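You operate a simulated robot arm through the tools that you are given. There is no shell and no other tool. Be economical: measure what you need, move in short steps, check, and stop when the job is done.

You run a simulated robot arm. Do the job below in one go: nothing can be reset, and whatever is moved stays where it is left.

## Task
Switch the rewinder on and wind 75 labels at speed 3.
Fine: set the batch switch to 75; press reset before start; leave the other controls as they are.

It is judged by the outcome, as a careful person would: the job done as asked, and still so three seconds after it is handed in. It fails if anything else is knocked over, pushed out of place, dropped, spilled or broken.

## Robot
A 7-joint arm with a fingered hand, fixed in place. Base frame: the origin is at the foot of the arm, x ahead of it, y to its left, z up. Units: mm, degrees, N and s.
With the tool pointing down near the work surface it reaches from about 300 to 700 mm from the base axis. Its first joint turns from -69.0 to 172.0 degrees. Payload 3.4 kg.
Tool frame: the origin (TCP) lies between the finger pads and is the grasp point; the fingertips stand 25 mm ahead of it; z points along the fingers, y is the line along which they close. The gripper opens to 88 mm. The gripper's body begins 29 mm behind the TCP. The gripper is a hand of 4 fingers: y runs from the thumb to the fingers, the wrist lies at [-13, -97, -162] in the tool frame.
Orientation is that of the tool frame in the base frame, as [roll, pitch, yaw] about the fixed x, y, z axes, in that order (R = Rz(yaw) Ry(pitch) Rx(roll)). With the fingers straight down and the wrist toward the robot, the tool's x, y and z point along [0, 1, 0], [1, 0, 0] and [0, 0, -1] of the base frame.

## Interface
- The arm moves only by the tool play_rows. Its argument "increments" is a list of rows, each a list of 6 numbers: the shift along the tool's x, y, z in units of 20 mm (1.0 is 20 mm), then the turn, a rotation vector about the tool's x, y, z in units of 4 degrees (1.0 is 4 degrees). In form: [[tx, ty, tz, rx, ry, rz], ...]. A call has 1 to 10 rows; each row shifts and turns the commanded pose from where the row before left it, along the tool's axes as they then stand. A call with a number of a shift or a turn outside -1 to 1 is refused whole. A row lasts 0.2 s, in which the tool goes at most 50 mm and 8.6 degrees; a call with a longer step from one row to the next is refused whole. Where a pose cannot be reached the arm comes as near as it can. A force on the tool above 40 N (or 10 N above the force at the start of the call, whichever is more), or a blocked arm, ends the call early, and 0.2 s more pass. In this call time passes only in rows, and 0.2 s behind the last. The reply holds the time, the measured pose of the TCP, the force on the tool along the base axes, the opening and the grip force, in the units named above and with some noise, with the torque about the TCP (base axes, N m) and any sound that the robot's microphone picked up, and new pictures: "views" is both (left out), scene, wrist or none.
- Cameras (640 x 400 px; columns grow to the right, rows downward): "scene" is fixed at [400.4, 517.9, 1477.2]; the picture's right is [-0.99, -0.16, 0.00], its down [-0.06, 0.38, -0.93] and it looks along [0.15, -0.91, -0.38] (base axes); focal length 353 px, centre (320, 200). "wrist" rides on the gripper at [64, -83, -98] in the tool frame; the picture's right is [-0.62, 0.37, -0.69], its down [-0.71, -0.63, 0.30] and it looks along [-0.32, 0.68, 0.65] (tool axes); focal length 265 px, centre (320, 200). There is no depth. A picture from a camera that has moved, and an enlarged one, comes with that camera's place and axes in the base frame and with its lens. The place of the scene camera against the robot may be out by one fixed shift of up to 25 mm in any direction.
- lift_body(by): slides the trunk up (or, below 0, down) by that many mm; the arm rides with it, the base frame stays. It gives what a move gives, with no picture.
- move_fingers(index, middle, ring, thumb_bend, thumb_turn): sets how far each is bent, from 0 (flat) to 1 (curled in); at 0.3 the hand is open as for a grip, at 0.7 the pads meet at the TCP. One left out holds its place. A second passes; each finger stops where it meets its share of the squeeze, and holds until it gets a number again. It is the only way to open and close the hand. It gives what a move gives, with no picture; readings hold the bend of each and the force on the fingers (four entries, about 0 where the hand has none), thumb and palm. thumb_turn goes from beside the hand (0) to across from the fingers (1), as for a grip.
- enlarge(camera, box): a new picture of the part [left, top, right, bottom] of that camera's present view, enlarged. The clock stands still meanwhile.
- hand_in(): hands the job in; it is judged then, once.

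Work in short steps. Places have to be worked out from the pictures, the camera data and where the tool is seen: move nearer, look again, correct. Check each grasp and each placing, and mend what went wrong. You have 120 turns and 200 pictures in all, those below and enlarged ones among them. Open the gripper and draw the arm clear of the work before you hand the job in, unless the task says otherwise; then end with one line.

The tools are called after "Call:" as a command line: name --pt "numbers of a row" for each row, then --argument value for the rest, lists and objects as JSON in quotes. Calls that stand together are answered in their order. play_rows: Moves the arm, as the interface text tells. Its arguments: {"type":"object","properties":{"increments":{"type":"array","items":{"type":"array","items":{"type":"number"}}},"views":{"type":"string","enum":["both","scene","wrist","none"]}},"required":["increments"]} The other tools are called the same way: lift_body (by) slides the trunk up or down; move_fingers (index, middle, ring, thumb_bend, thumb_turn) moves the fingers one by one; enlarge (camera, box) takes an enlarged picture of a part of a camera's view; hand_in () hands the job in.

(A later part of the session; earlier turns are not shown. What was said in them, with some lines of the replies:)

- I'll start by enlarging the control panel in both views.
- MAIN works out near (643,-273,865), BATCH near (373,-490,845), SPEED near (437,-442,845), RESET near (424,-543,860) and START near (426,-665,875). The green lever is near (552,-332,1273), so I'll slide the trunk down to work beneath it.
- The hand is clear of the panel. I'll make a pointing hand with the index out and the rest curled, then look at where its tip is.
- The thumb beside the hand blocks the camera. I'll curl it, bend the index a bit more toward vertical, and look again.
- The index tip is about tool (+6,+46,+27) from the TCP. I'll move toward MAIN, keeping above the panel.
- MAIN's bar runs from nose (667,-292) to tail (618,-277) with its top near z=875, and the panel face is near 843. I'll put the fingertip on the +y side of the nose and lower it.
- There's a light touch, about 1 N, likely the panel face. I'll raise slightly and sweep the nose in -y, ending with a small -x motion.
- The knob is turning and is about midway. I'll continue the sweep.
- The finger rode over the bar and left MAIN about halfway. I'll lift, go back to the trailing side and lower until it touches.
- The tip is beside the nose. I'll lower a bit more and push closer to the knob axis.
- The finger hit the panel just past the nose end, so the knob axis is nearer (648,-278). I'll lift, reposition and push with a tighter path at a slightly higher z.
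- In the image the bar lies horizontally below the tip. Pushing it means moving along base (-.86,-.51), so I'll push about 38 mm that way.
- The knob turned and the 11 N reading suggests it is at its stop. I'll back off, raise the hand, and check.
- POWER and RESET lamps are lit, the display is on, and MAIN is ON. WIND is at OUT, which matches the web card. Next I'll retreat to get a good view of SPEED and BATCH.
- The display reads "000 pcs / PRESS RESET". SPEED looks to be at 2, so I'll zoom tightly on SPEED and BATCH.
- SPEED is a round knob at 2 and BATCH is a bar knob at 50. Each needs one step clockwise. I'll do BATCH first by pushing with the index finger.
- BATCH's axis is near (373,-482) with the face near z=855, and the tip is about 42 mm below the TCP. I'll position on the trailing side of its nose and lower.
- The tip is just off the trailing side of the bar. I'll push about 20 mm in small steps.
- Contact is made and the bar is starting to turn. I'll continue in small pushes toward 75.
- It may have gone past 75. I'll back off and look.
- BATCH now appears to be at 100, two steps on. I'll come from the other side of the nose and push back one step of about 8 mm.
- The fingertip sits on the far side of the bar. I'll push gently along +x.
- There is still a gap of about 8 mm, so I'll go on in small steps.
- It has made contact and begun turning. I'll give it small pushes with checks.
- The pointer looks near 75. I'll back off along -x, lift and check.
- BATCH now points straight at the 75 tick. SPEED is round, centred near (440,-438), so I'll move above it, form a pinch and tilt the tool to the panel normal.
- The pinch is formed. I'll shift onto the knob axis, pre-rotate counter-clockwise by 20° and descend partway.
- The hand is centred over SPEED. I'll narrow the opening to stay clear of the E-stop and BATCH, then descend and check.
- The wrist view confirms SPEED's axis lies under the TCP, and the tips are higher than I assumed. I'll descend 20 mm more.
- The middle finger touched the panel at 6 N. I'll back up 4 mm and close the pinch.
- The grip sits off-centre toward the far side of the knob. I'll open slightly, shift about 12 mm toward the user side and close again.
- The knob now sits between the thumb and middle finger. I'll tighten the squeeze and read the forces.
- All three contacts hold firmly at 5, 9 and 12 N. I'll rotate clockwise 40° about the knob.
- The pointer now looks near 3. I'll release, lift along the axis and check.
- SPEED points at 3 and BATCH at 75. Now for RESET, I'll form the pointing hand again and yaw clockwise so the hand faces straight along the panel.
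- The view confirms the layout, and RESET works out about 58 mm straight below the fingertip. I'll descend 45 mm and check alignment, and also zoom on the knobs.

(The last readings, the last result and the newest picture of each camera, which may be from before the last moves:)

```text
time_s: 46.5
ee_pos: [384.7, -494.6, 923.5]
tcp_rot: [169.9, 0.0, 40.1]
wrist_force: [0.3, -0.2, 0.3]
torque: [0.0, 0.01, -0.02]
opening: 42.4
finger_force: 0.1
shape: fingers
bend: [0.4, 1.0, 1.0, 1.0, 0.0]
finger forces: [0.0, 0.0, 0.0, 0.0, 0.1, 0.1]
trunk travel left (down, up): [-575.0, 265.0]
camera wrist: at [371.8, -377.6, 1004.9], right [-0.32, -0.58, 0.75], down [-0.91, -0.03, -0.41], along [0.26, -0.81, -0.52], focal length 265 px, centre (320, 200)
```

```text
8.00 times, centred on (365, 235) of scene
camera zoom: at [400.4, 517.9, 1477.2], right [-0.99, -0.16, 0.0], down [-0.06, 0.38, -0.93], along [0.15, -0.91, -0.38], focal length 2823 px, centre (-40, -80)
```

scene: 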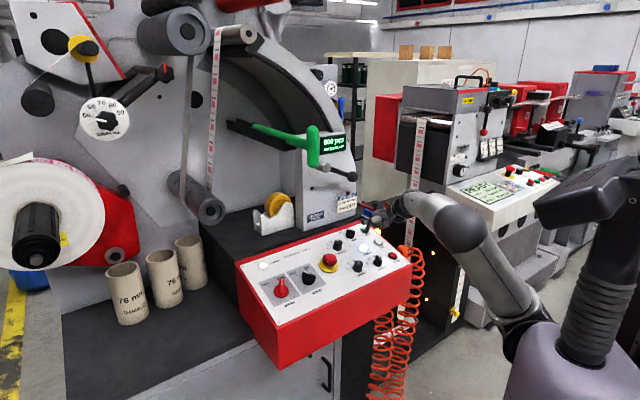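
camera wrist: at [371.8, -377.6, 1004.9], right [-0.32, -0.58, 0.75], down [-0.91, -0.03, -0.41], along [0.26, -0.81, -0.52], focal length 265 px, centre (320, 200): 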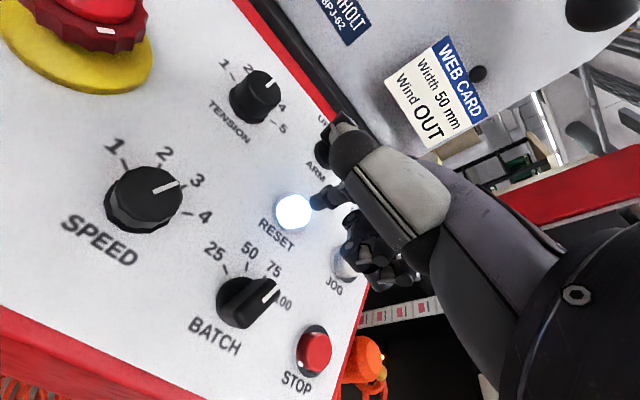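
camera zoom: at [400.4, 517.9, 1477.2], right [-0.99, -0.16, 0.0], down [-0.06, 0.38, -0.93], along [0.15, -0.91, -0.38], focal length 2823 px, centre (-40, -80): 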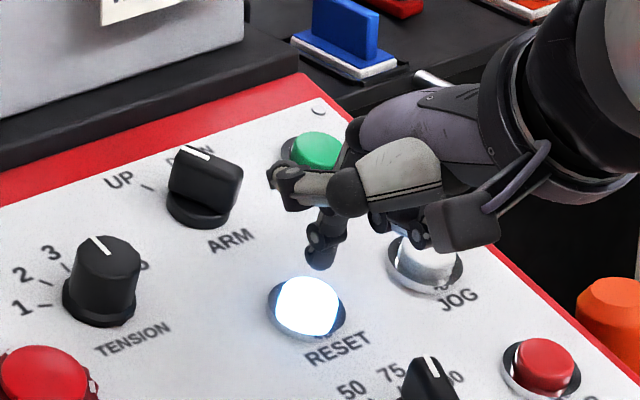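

SPEED reads 3 and BATCH 75. The tip should shift about 4 mm along tool x to be over RESET, then I'll press gently.

Call:
play_rows --pt "0.2 0 0.4 0 0 0" --pt "0 0 0.25 0 0 0" --pt "0 0 0.2 0 0 0" --views "none"

Call:
enlarge --camera "scene" --box '[300, 120, 400, 260]'

```text
time_s: 47.4
ee_pos: [389.0, -494.1, 907.5]
tcp_rot: [169.9, 0.2, 40.1]
wrist_force: [-1.0, 0.4, 0.8]
torque: [0.0, 0.0, -0.01]
opening: 42.3
finger_force: 0.5
shape: fingers
bend: [0.4, 1.0, 1.0, 1.0, 0.0]
finger forces: [0.2, 0.0, 0.0, 0.0, 0.0, 0.0]
trunk travel left (down, up): [-575.0, 265.0]
```

```text
2.86 times, centred on (350, 190) of scene
camera zoom: at [400.4, 517.9, 1477.2], right [-0.99, -0.16, 0.0], down [-0.06, 0.38, -0.93], along [0.15, -0.91, -0.38], focal length 1008 px, centre (234, 229)
```

zoom: 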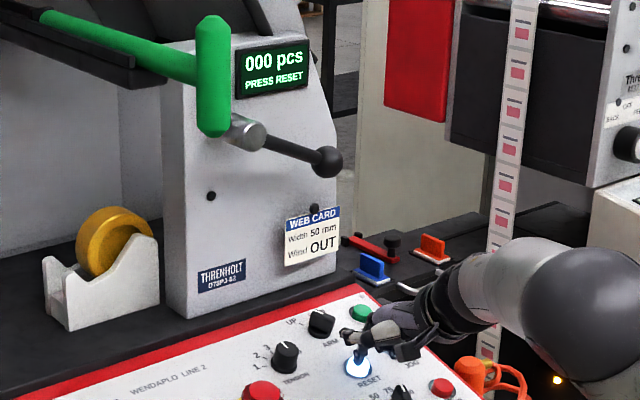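

The tip is just touching RESET. I'll press a few millimetres further.

Call:
play_rows --pt "0 0 0.25 0 0 0" --pt "0 0 0.2 0 0 0" --views "none"

Call:
enlarge --camera "scene" --box '[300, 120, 400, 260]'

```text
time_s: 48.0
ee_pos: [389.4, -495.1, 900.0]
tcp_rot: [169.7, 0.1, 40.0]
wrist_force: [-2.6, 2.8, 9.5]
torque: [-0.21, -0.36, 0.02]
opening: 42.8
finger_force: 4.7
shape: fingers
bend: [0.39, 1.0, 1.0, 1.0, 0.0]
finger forces: [9.5, 0.0, 0.0, 0.0, 0.0, 0.0]
trunk travel left (down, up): [-575.0, 265.0]
heard: click
```

```text
2.86 times, centred on (350, 190) of scene
camera zoom: at [400.4, 517.9, 1477.2], right [-0.99, -0.16, 0.0], down [-0.06, 0.38, -0.93], along [0.15, -0.91, -0.38], focal length 1008 px, centre (234, 229)
```

zoom: 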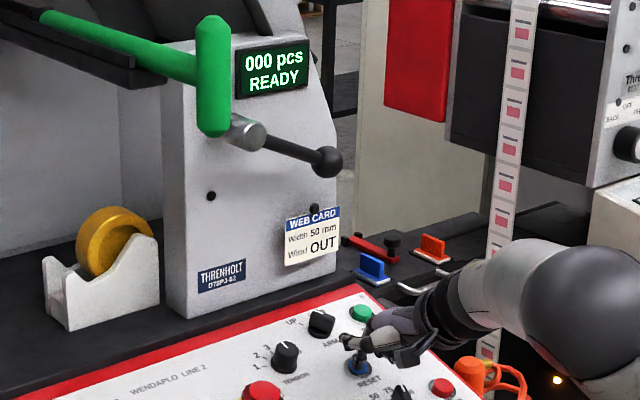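

RESET clicked and the display shows READY. I'll lift and go over to above START.

Call:
play_rows --pt "0 0 -1 0 0 0" --pt "0 0 -1.0 0 0 0" --pt "-0.7 0.9 0 0 0 0" --pt "-0.7 1 0 0 0 0" --pt "-0.7 1 0 0 0 0" --pt "-0.7 1 0 0 0 0" --pt "-0.8 0.9 0 0 0 0"

Call:
enlarge --camera "scene" --box '[330, 190, 410, 260]'

```text
time_s: 49.5
ee_pos: [391.3, -611.4, 952.1]
tcp_rot: [170.0, 0.1, 40.0]
wrist_force: [0.3, 0.4, 0.4]
torque: [0.03, 0.01, 0.01]
opening: 42.6
finger_force: 0.0
shape: fingers
bend: [0.4, 1.0, 1.0, 1.0, 0.0]
finger forces: [0.0, 0.0, 0.0, 0.1, 0.0, 0.0]
trunk travel left (down, up): [-575.0, 265.0]
camera wrist: at [379.0, -493.2, 1035.2], right [-0.32, -0.58, 0.75], down [-0.91, -0.03, -0.41], along [0.26, -0.81, -0.52], focal length 265 px, centre (320, 200)
```

scene: 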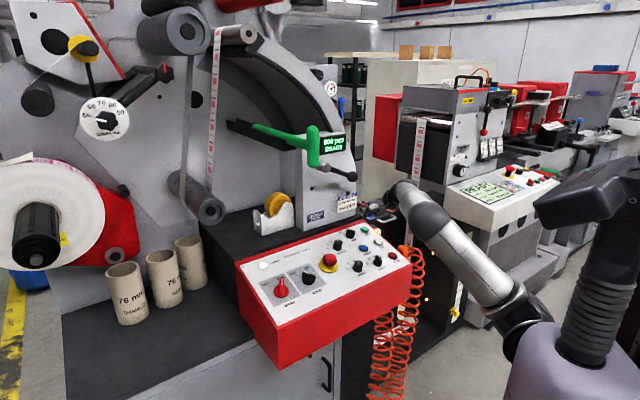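
wrist: 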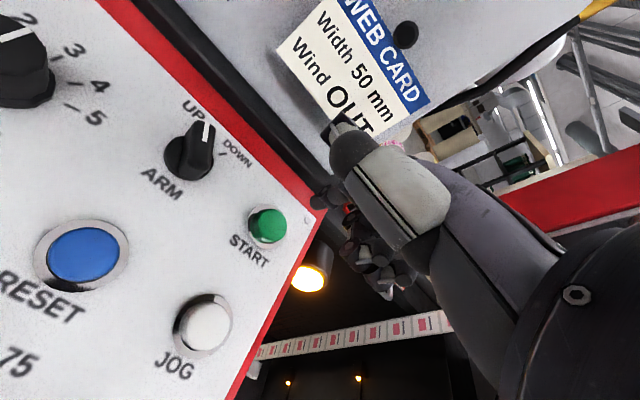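

```text
5.71 times, centred on (370, 225) of scene
camera zoom: at [400.4, 517.9, 1477.2], right [-0.99, -0.16, 0.0], down [-0.06, 0.38, -0.93], along [0.15, -0.91, -0.38], focal length 2016 px, centre (34, 57)
```

zoom: 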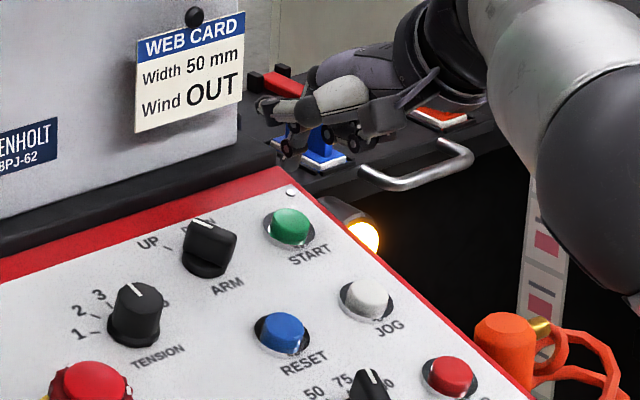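

START retriangulates to about (424,-631,895), so the finger is roughly 22 mm too far forward. I'll correct that and look again.

Call:
play_rows --pt "0.3 -0.9 0 0 0 0" --pt "0 0 0.4 0 0 0" --views "wrist"

Call:
enlarge --camera "scene" --box '[330, 190, 410, 260]'

```text
time_s: 50.1
ee_pos: [385.1, -593.7, 942.8]
tcp_rot: [169.9, 0.1, 39.9]
wrist_force: [-1.0, -0.4, 0.5]
torque: [0.01, 0.0, 0.01]
opening: 42.6
finger_force: 0.0
shape: fingers
bend: [0.4, 1.0, 1.0, 1.0, 0.0]
finger forces: [0.0, 0.0, 0.0, 0.0, 0.1, 0.1]
trunk travel left (down, up): [-575.0, 265.0]
camera wrist: at [373.1, -476.2, 1024.8], right [-0.32, -0.58, 0.75], down [-0.91, -0.03, -0.41], along [0.26, -0.81, -0.52], focal length 265 px, centre (320, 200)
```

wrist: 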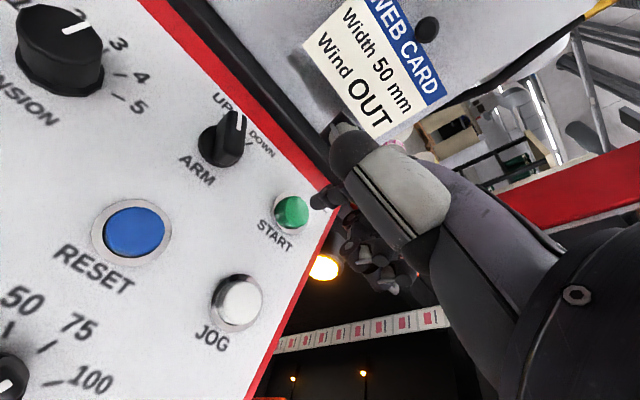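

```text
5.71 times, centred on (370, 225) of scene
camera zoom: at [400.4, 517.9, 1477.2], right [-0.99, -0.16, 0.0], down [-0.06, 0.38, -0.93], along [0.15, -0.91, -0.38], focal length 2016 px, centre (34, 57)
```

zoom: 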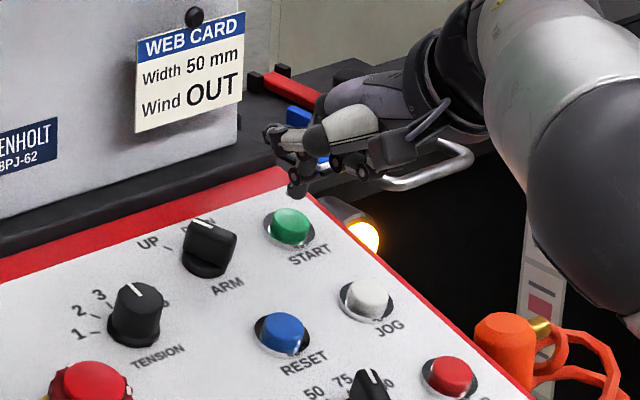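

This view matches the RESET pre-press geometry almost exactly, so I'll use the same approach.

Call:
play_rows --pt "0.2 0 0.4 0 0 0" --pt "0 0 0.25 0 0 0" --pt "0 0 0.2 0 0 0" --views "none"

Call:
enlarge --camera "scene" --box '[300, 120, 410, 260]'

```text
time_s: 51.0
ee_pos: [390.9, -591.8, 925.5]
tcp_rot: [169.8, 0.1, 40.0]
wrist_force: [-0.1, 0.4, -0.1]
torque: [0.01, -0.01, 0.04]
opening: 42.6
finger_force: 0.7
shape: fingers
bend: [0.4, 1.0, 1.0, 1.0, 0.0]
finger forces: [0.1, 0.0, 0.0, 0.0, 0.1, 0.1]
trunk travel left (down, up): [-575.0, 265.0]
```

```text
2.86 times, centred on (355, 190) of scene
camera zoom: at [400.4, 517.9, 1477.2], right [-0.99, -0.16, 0.0], down [-0.06, 0.38, -0.93], along [0.15, -0.91, -0.38], focal length 1008 px, centre (220, 229)
```

zoom: 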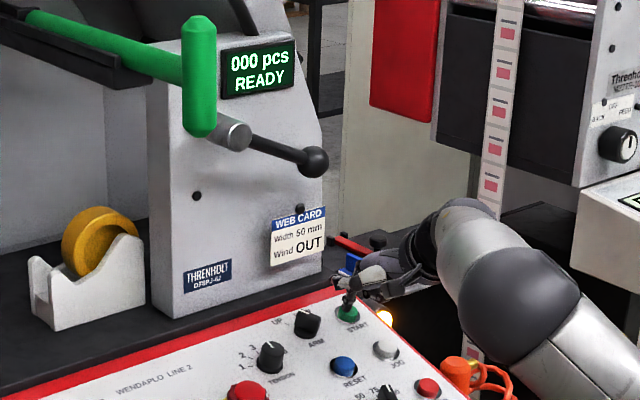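

The tip sits over START's green cap. I'll press further now.

Call:
play_rows --pt "0 0 0.25 0 0 0" --pt "0 0 0.2 0 0 0" --views "none"

Call:
enlarge --camera "scene" --box '[300, 120, 410, 260]'

```text
time_s: 51.5
ee_pos: [391.2, -593.0, 919.6]
tcp_rot: [169.6, 0.1, 40.1]
wrist_force: [-0.7, 1.4, 7.2]
torque: [-0.17, -0.26, 0.03]
opening: 42.5
finger_force: 4.4
shape: fingers
bend: [0.38, 1.0, 1.0, 1.0, 0.0]
finger forces: [8.0, 0.0, 0.0, 0.1, 0.1, 0.1]
trunk travel left (down, up): [-575.0, 265.0]
heard: click
```

```text
2.86 times, centred on (355, 190) of scene
camera zoom: at [400.4, 517.9, 1477.2], right [-0.99, -0.16, 0.0], down [-0.06, 0.38, -0.93], along [0.15, -0.91, -0.38], focal length 1008 px, centre (220, 229)
```

zoom: 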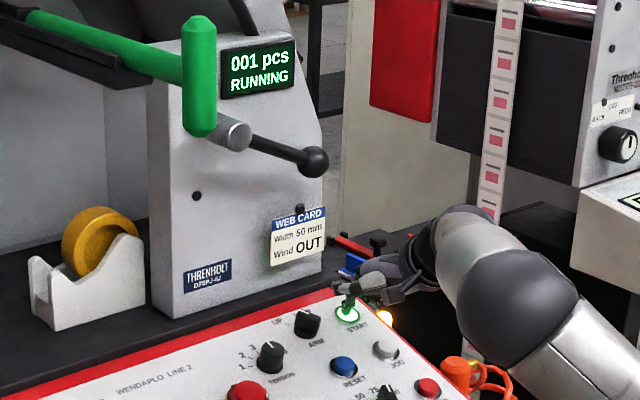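

The rewinder is running. I'll lift off and retreat clear of the panel.

Call:
play_rows --pt "0 0 -1 0 0 0" --pt "0 0 -1 0 0 0" --pt "0 0 -1 0 0 0" --pt "0 -1 -1 0 0 0" --pt "0 -1 0 0 0 0" --pt "0 -1 0 0 0 0" --pt "0 -1 0 0 0 0" --pt "0 -1 0 0 0 0" --pt "0 -1 0 0 0 0" --pt "0 -1 0 0 0 0"

Call:
enlarge --camera "scene" --box '[300, 120, 370, 170]'

Call:
enlarge --camera "scene" --box '[235, 215, 415, 330]'

```text
time_s: 53.8
ee_pos: [293.7, -476.9, 969.9]
tcp_rot: [169.8, 0.0, 40.0]
wrist_force: [-0.5, -0.3, -0.2]
torque: [0.01, 0.02, 0.0]
opening: 42.5
finger_force: 0.0
shape: fingers
bend: [0.4, 1.0, 1.0, 1.0, 0.0]
finger forces: [0.0, 0.0, 0.0, 0.0, 0.0, 0.0]
trunk travel left (down, up): [-575.0, 265.0]
camera wrist: at [281.5, -359.4, 1053.3], right [-0.32, -0.58, 0.75], down [-0.91, -0.03, -0.41], along [0.26, -0.81, -0.52], focal length 265 px, centre (320, 200)
```

scene: 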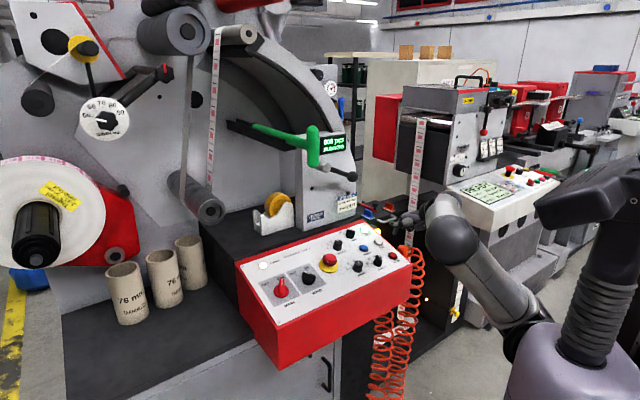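
wrist: 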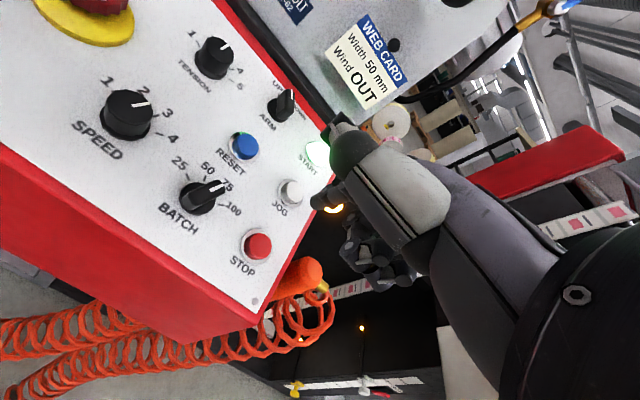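

```text
8.00 times, centred on (335, 145) of scene
camera zoom: at [400.4, 517.9, 1477.2], right [-0.99, -0.16, 0.0], down [-0.06, 0.38, -0.93], along [0.15, -0.91, -0.38], focal length 2823 px, centre (200, 640)
```

zoom: 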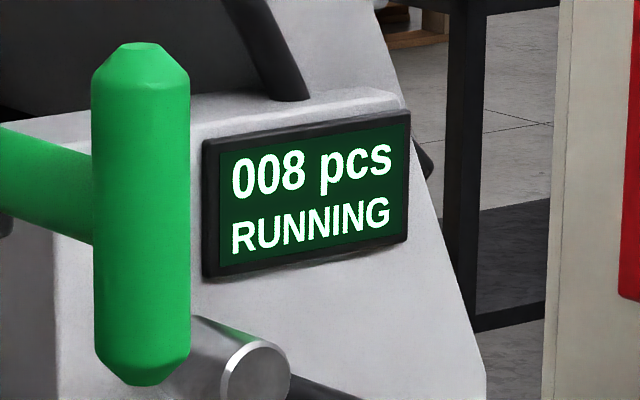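

```text
3.48 times, centred on (325, 272) of scene
camera zoom: at [400.4, 517.9, 1477.2], right [-0.99, -0.16, 0.0], down [-0.06, 0.38, -0.93], along [0.15, -0.91, -0.38], focal length 1228 px, centre (303, -52)
```

zoom: 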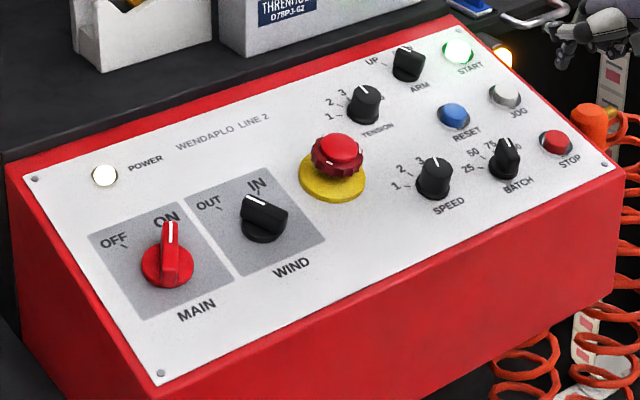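

It is counting at 8 pcs and RUNNING. I'll pull further back, open the hand, and wait for the batch to finish.

Call:
play_rows --pt "0 -0.3 -1 0 0 0" --pt "0 -0.3 -1 0 0 0" --pt "0 -0.3 -1 0 0 0" --pt "0 0 0 0 0 0" --pt "0 0 0 0 0 0" --pt "0 0 0 0 0 0" --pt "0 0 0 0 0 0" --pt "0 0 0 0 0 0" --pt "0 0 0 0 0 0" --pt "0 0 0 0 0 0" --views "none"

Call:
move_fingers --index 0.3 --middle 0.3 --ring 0.3 --thumb_bend 0.3 --thumb_turn 1

Call:
play_rows --pt "0 0 0 0 0 0" --pt "0 0 0 0 0 0" --pt "0 0 0 0 0 0" --pt "0 0 0 0 0 0" --pt "0 0 0 0 0 0" --pt "0 0 0 0 0 0" --pt "0 0 0 0 0 0" --pt "0 0 0 0 0 0" --pt "0 0 0 0 0 0" --pt "0 0 0 0 0 0" --views "none"

Call:
play_rows --pt "0 0 0 0 0 0" --pt "0 0 0 0 0 0" --pt "0 0 0 0 0 0" --pt "0 0 0 0 0 0" --pt "0 0 0 0 0 0" --pt "0 0 0 0 0 0" --pt "0 0 0 0 0 0" --pt "0 0 0 0 0 0" --pt "0 0 0 0 0 0" --pt "0 0 0 0 0 0" --views "none"

Call:
play_rows --pt "0 0 0 0 0 0" --pt "0 0 0 0 0 0" --pt "0 0 0 0 0 0" --pt "0 0 0 0 0 0" --pt "0 0 0 0 0 0" --pt "0 0 0 0 0 0" --pt "0 0 0 0 0 0" --pt "0 0 0 0 0 0" --pt "0 0 0 0 0 0" --pt "0 0 0 0 0 0" --views "none"

Call:
enlarge --camera "scene" --box '[300, 120, 370, 170]'

```text
time_s: 56.0
ee_pos: [271.7, -457.6, 1022.6]
tcp_rot: [170.5, -0.2, 39.3]
wrist_force: [-0.3, -0.3, 0.1]
torque: [-0.02, -0.02, -0.01]
opening: 42.7
finger_force: 0.1
shape: fingers
bend: [0.4, 1.0, 1.0, 1.0, 0.0]
finger forces: [0.1, 0.1, 0.1, 0.1, 0.0, 0.0]
trunk travel left (down, up): [-575.0, 265.0]
```

```text
time_s: 57.0
ee_pos: [272.6, -458.2, 1022.1]
tcp_rot: [170.5, -0.3, 39.4]
wrist_force: [-0.4, 1.0, 0.1]
torque: [0.0, -0.02, 0.02]
opening: 84.3
finger_force: 0.1
shape: fingers
bend: [0.3, 0.3, 0.3, 0.3, 0.97]
finger forces: [0.0, 0.0, 0.0, 0.0, 0.1, 0.1]
trunk travel left (down, up): [-575.0, 265.0]
```

```text
time_s: 59.1
ee_pos: [272.7, -459.0, 1023.4]
tcp_rot: [170.4, -0.5, 39.4]
wrist_force: [-1.0, 0.7, -0.4]
torque: [0.03, 0.04, 0.0]
opening: 84.4
finger_force: 0.1
shape: fingers
bend: [0.3, 0.3, 0.3, 0.3, 0.97]
finger forces: [0.0, 0.0, 0.1, 0.0, 0.0, 0.0]
trunk travel left (down, up): [-575.0, 265.0]
```

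```text
time_s: 61.4
ee_pos: [272.2, -459.0, 1024.0]
tcp_rot: [170.6, -0.4, 39.3]
wrist_force: [-0.9, -0.3, -0.3]
torque: [-0.01, 0.02, -0.01]
opening: 84.8
finger_force: 0.1
shape: fingers
bend: [0.3, 0.3, 0.3, 0.3, 0.97]
finger forces: [0.1, 0.0, 0.1, 0.0, 0.0, 0.0]
trunk travel left (down, up): [-575.0, 265.0]
```

```text
time_s: 63.5
ee_pos: [273.7, -459.2, 1023.6]
tcp_rot: [170.5, -0.4, 39.3]
wrist_force: [0.6, 0.1, -1.1]
torque: [-0.01, -0.01, -0.01]
opening: 84.2
finger_force: 0.1
shape: fingers
bend: [0.3, 0.3, 0.3, 0.3, 0.97]
finger forces: [0.0, 0.1, 0.0, 0.0, 0.1, 0.0]
trunk travel left (down, up): [-575.0, 265.0]
```

```text
8.00 times, centred on (335, 145) of scene
camera zoom: at [400.4, 517.9, 1477.2], right [-0.99, -0.16, 0.0], down [-0.06, 0.38, -0.93], along [0.15, -0.91, -0.38], focal length 2823 px, centre (200, 640)
```

zoom: 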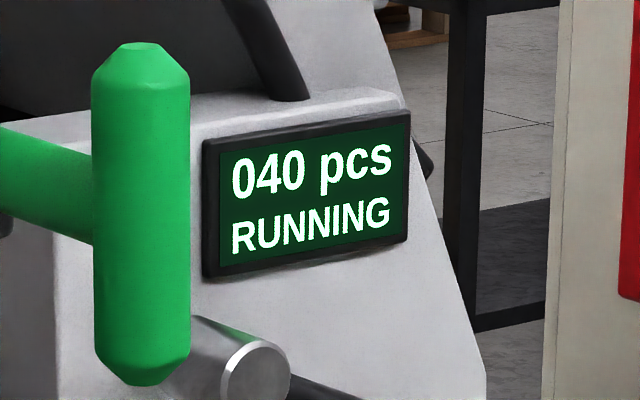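

The count is 40 and running at about 3.3 per second. I'll wait roughly 13 s more.

Call:
play_rows --pt "0 0 0 0 0 0" --pt "0 0 0 0 0 0" --pt "0 0 0 0 0 0" --pt "0 0 0 0 0 0" --pt "0 0 0 0 0 0" --pt "0 0 0 0 0 0" --pt "0 0 0 0 0 0" --pt "0 0 0 0 0 0" --pt "0 0 0 0 0 0" --pt "0 0 0 0 0 0" --views "none"

Call:
play_rows --pt "0 0 0 0 0 0" --pt "0 0 0 0 0 0" --pt "0 0 0 0 0 0" --pt "0 0 0 0 0 0" --pt "0 0 0 0 0 0" --pt "0 0 0 0 0 0" --pt "0 0 0 0 0 0" --pt "0 0 0 0 0 0" --pt "0 0 0 0 0 0" --pt "0 0 0 0 0 0" --views "none"

Call:
play_rows --pt "0 0 0 0 0 0" --pt "0 0 0 0 0 0" --pt "0 0 0 0 0 0" --pt "0 0 0 0 0 0" --pt "0 0 0 0 0 0" --pt "0 0 0 0 0 0" --pt "0 0 0 0 0 0" --pt "0 0 0 0 0 0" --pt "0 0 0 0 0 0" --pt "0 0 0 0 0 0" --views "none"

Call:
play_rows --pt "0 0 0 0 0 0" --pt "0 0 0 0 0 0" --pt "0 0 0 0 0 0" --pt "0 0 0 0 0 0" --pt "0 0 0 0 0 0" --pt "0 0 0 0 0 0" --pt "0 0 0 0 0 0" --pt "0 0 0 0 0 0" --pt "0 0 0 0 0 0" --pt "0 0 0 0 0 0" --views "none"

Call:
play_rows --pt "0 0 0 0 0 0" --pt "0 0 0 0 0 0" --pt "0 0 0 0 0 0" --pt "0 0 0 0 0 0" --pt "0 0 0 0 0 0" --pt "0 0 0 0 0 0" --pt "0 0 0 0 0 0" --pt "0 0 0 0 0 0" --pt "0 0 0 0 0 0" --pt "0 0 0 0 0 0" --views "none"

Call:
play_rows --pt "0 0 0 0 0 0" --pt "0 0 0 0 0 0" --pt "0 0 0 0 0 0" --pt "0 0 0 0 0 0" --pt "0 0 0 0 0 0" --pt "0 0 0 0 0 0" --pt "0 0 0 0 0 0" --pt "0 0 0 0 0 0" --pt "0 0 0 0 0 0" --pt "0 0 0 0 0 0" --views "scene"

Call:
enlarge --camera "scene" --box '[300, 120, 370, 170]'

```text
time_s: 65.8
ee_pos: [273.3, -459.5, 1023.5]
tcp_rot: [170.5, -0.4, 39.4]
wrist_force: [-0.3, -0.6, -0.9]
torque: [0.0, 0.03, 0.01]
opening: 84.7
finger_force: 0.0
shape: fingers
bend: [0.3, 0.3, 0.3, 0.3, 0.97]
finger forces: [0.0, 0.0, 0.1, 0.1, 0.0, 0.0]
trunk travel left (down, up): [-575.0, 265.0]
```

```text
time_s: 68.0
ee_pos: [273.3, -459.1, 1022.9]
tcp_rot: [170.5, -0.4, 39.4]
wrist_force: [0.9, -0.7, 0.1]
torque: [0.0, 0.01, 0.06]
opening: 84.2
finger_force: 0.1
shape: fingers
bend: [0.3, 0.3, 0.3, 0.3, 0.97]
finger forces: [0.1, 0.1, 0.0, 0.0, 0.1, 0.0]
trunk travel left (down, up): [-575.0, 265.0]
```

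```text
time_s: 70.2
ee_pos: [273.4, -459.9, 1022.6]
tcp_rot: [170.6, -0.4, 39.4]
wrist_force: [0.4, 0.4, 0.0]
torque: [-0.02, 0.0, 0.01]
opening: 84.3
finger_force: 0.1
shape: fingers
bend: [0.3, 0.3, 0.3, 0.3, 0.97]
finger forces: [0.0, 0.0, 0.1, 0.0, 0.0, 0.1]
trunk travel left (down, up): [-575.0, 265.0]
```

```text
time_s: 72.3
ee_pos: [274.3, -458.9, 1023.5]
tcp_rot: [170.5, -0.4, 39.4]
wrist_force: [0.8, -0.1, -0.6]
torque: [0.01, 0.03, -0.05]
opening: 84.1
finger_force: 0.1
shape: fingers
bend: [0.3, 0.3, 0.3, 0.3, 0.97]
finger forces: [0.1, 0.1, 0.0, 0.1, 0.0, 0.0]
trunk travel left (down, up): [-575.0, 265.0]
```

```text
time_s: 74.5
ee_pos: [273.5, -458.5, 1023.3]
tcp_rot: [170.5, -0.3, 39.3]
wrist_force: [-0.1, -0.5, 0.9]
torque: [0.02, 0.01, 0.03]
opening: 84.2
finger_force: 0.0
shape: fingers
bend: [0.3, 0.3, 0.3, 0.3, 0.97]
finger forces: [0.0, 0.0, 0.0, 0.0, 0.0, 0.0]
trunk travel left (down, up): [-575.0, 265.0]
```

```text
time_s: 76.8
ee_pos: [273.8, -457.8, 1023.4]
tcp_rot: [170.5, -0.4, 39.3]
wrist_force: [0.0, 0.6, 0.2]
torque: [-0.01, 0.0, 0.02]
opening: 84.4
finger_force: 0.1
shape: fingers
bend: [0.3, 0.3, 0.3, 0.3, 0.97]
finger forces: [0.1, 0.0, 0.0, 0.0, 0.0, 0.0]
trunk travel left (down, up): [-575.0, 265.0]
```

scene: 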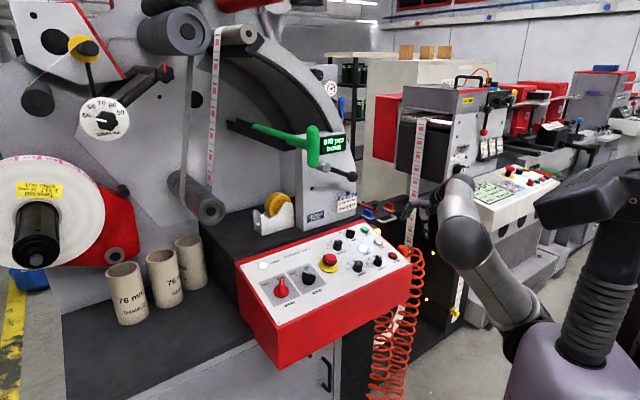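

```text
8.00 times, centred on (335, 145) of scene
camera zoom: at [400.4, 517.9, 1477.2], right [-0.99, -0.16, 0.0], down [-0.06, 0.38, -0.93], along [0.15, -0.91, -0.38], focal length 2823 px, centre (200, 640)
```

zoom: 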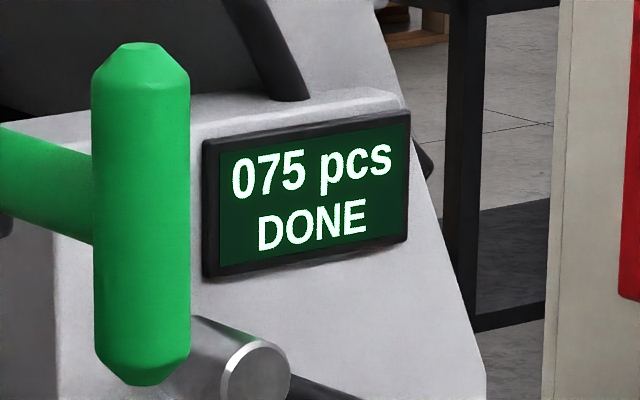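

The display reads "075 pcs DONE", the hand is open and the arm is clear, so I'm handing in.

Call:
hand_in

```text
The job is handed in.
```

The rewinder is on and wound 75 labels at speed 3 (display: "075 pcs DONE"), with BATCH at 75, RESET pressed before START, and the other controls left as they were.
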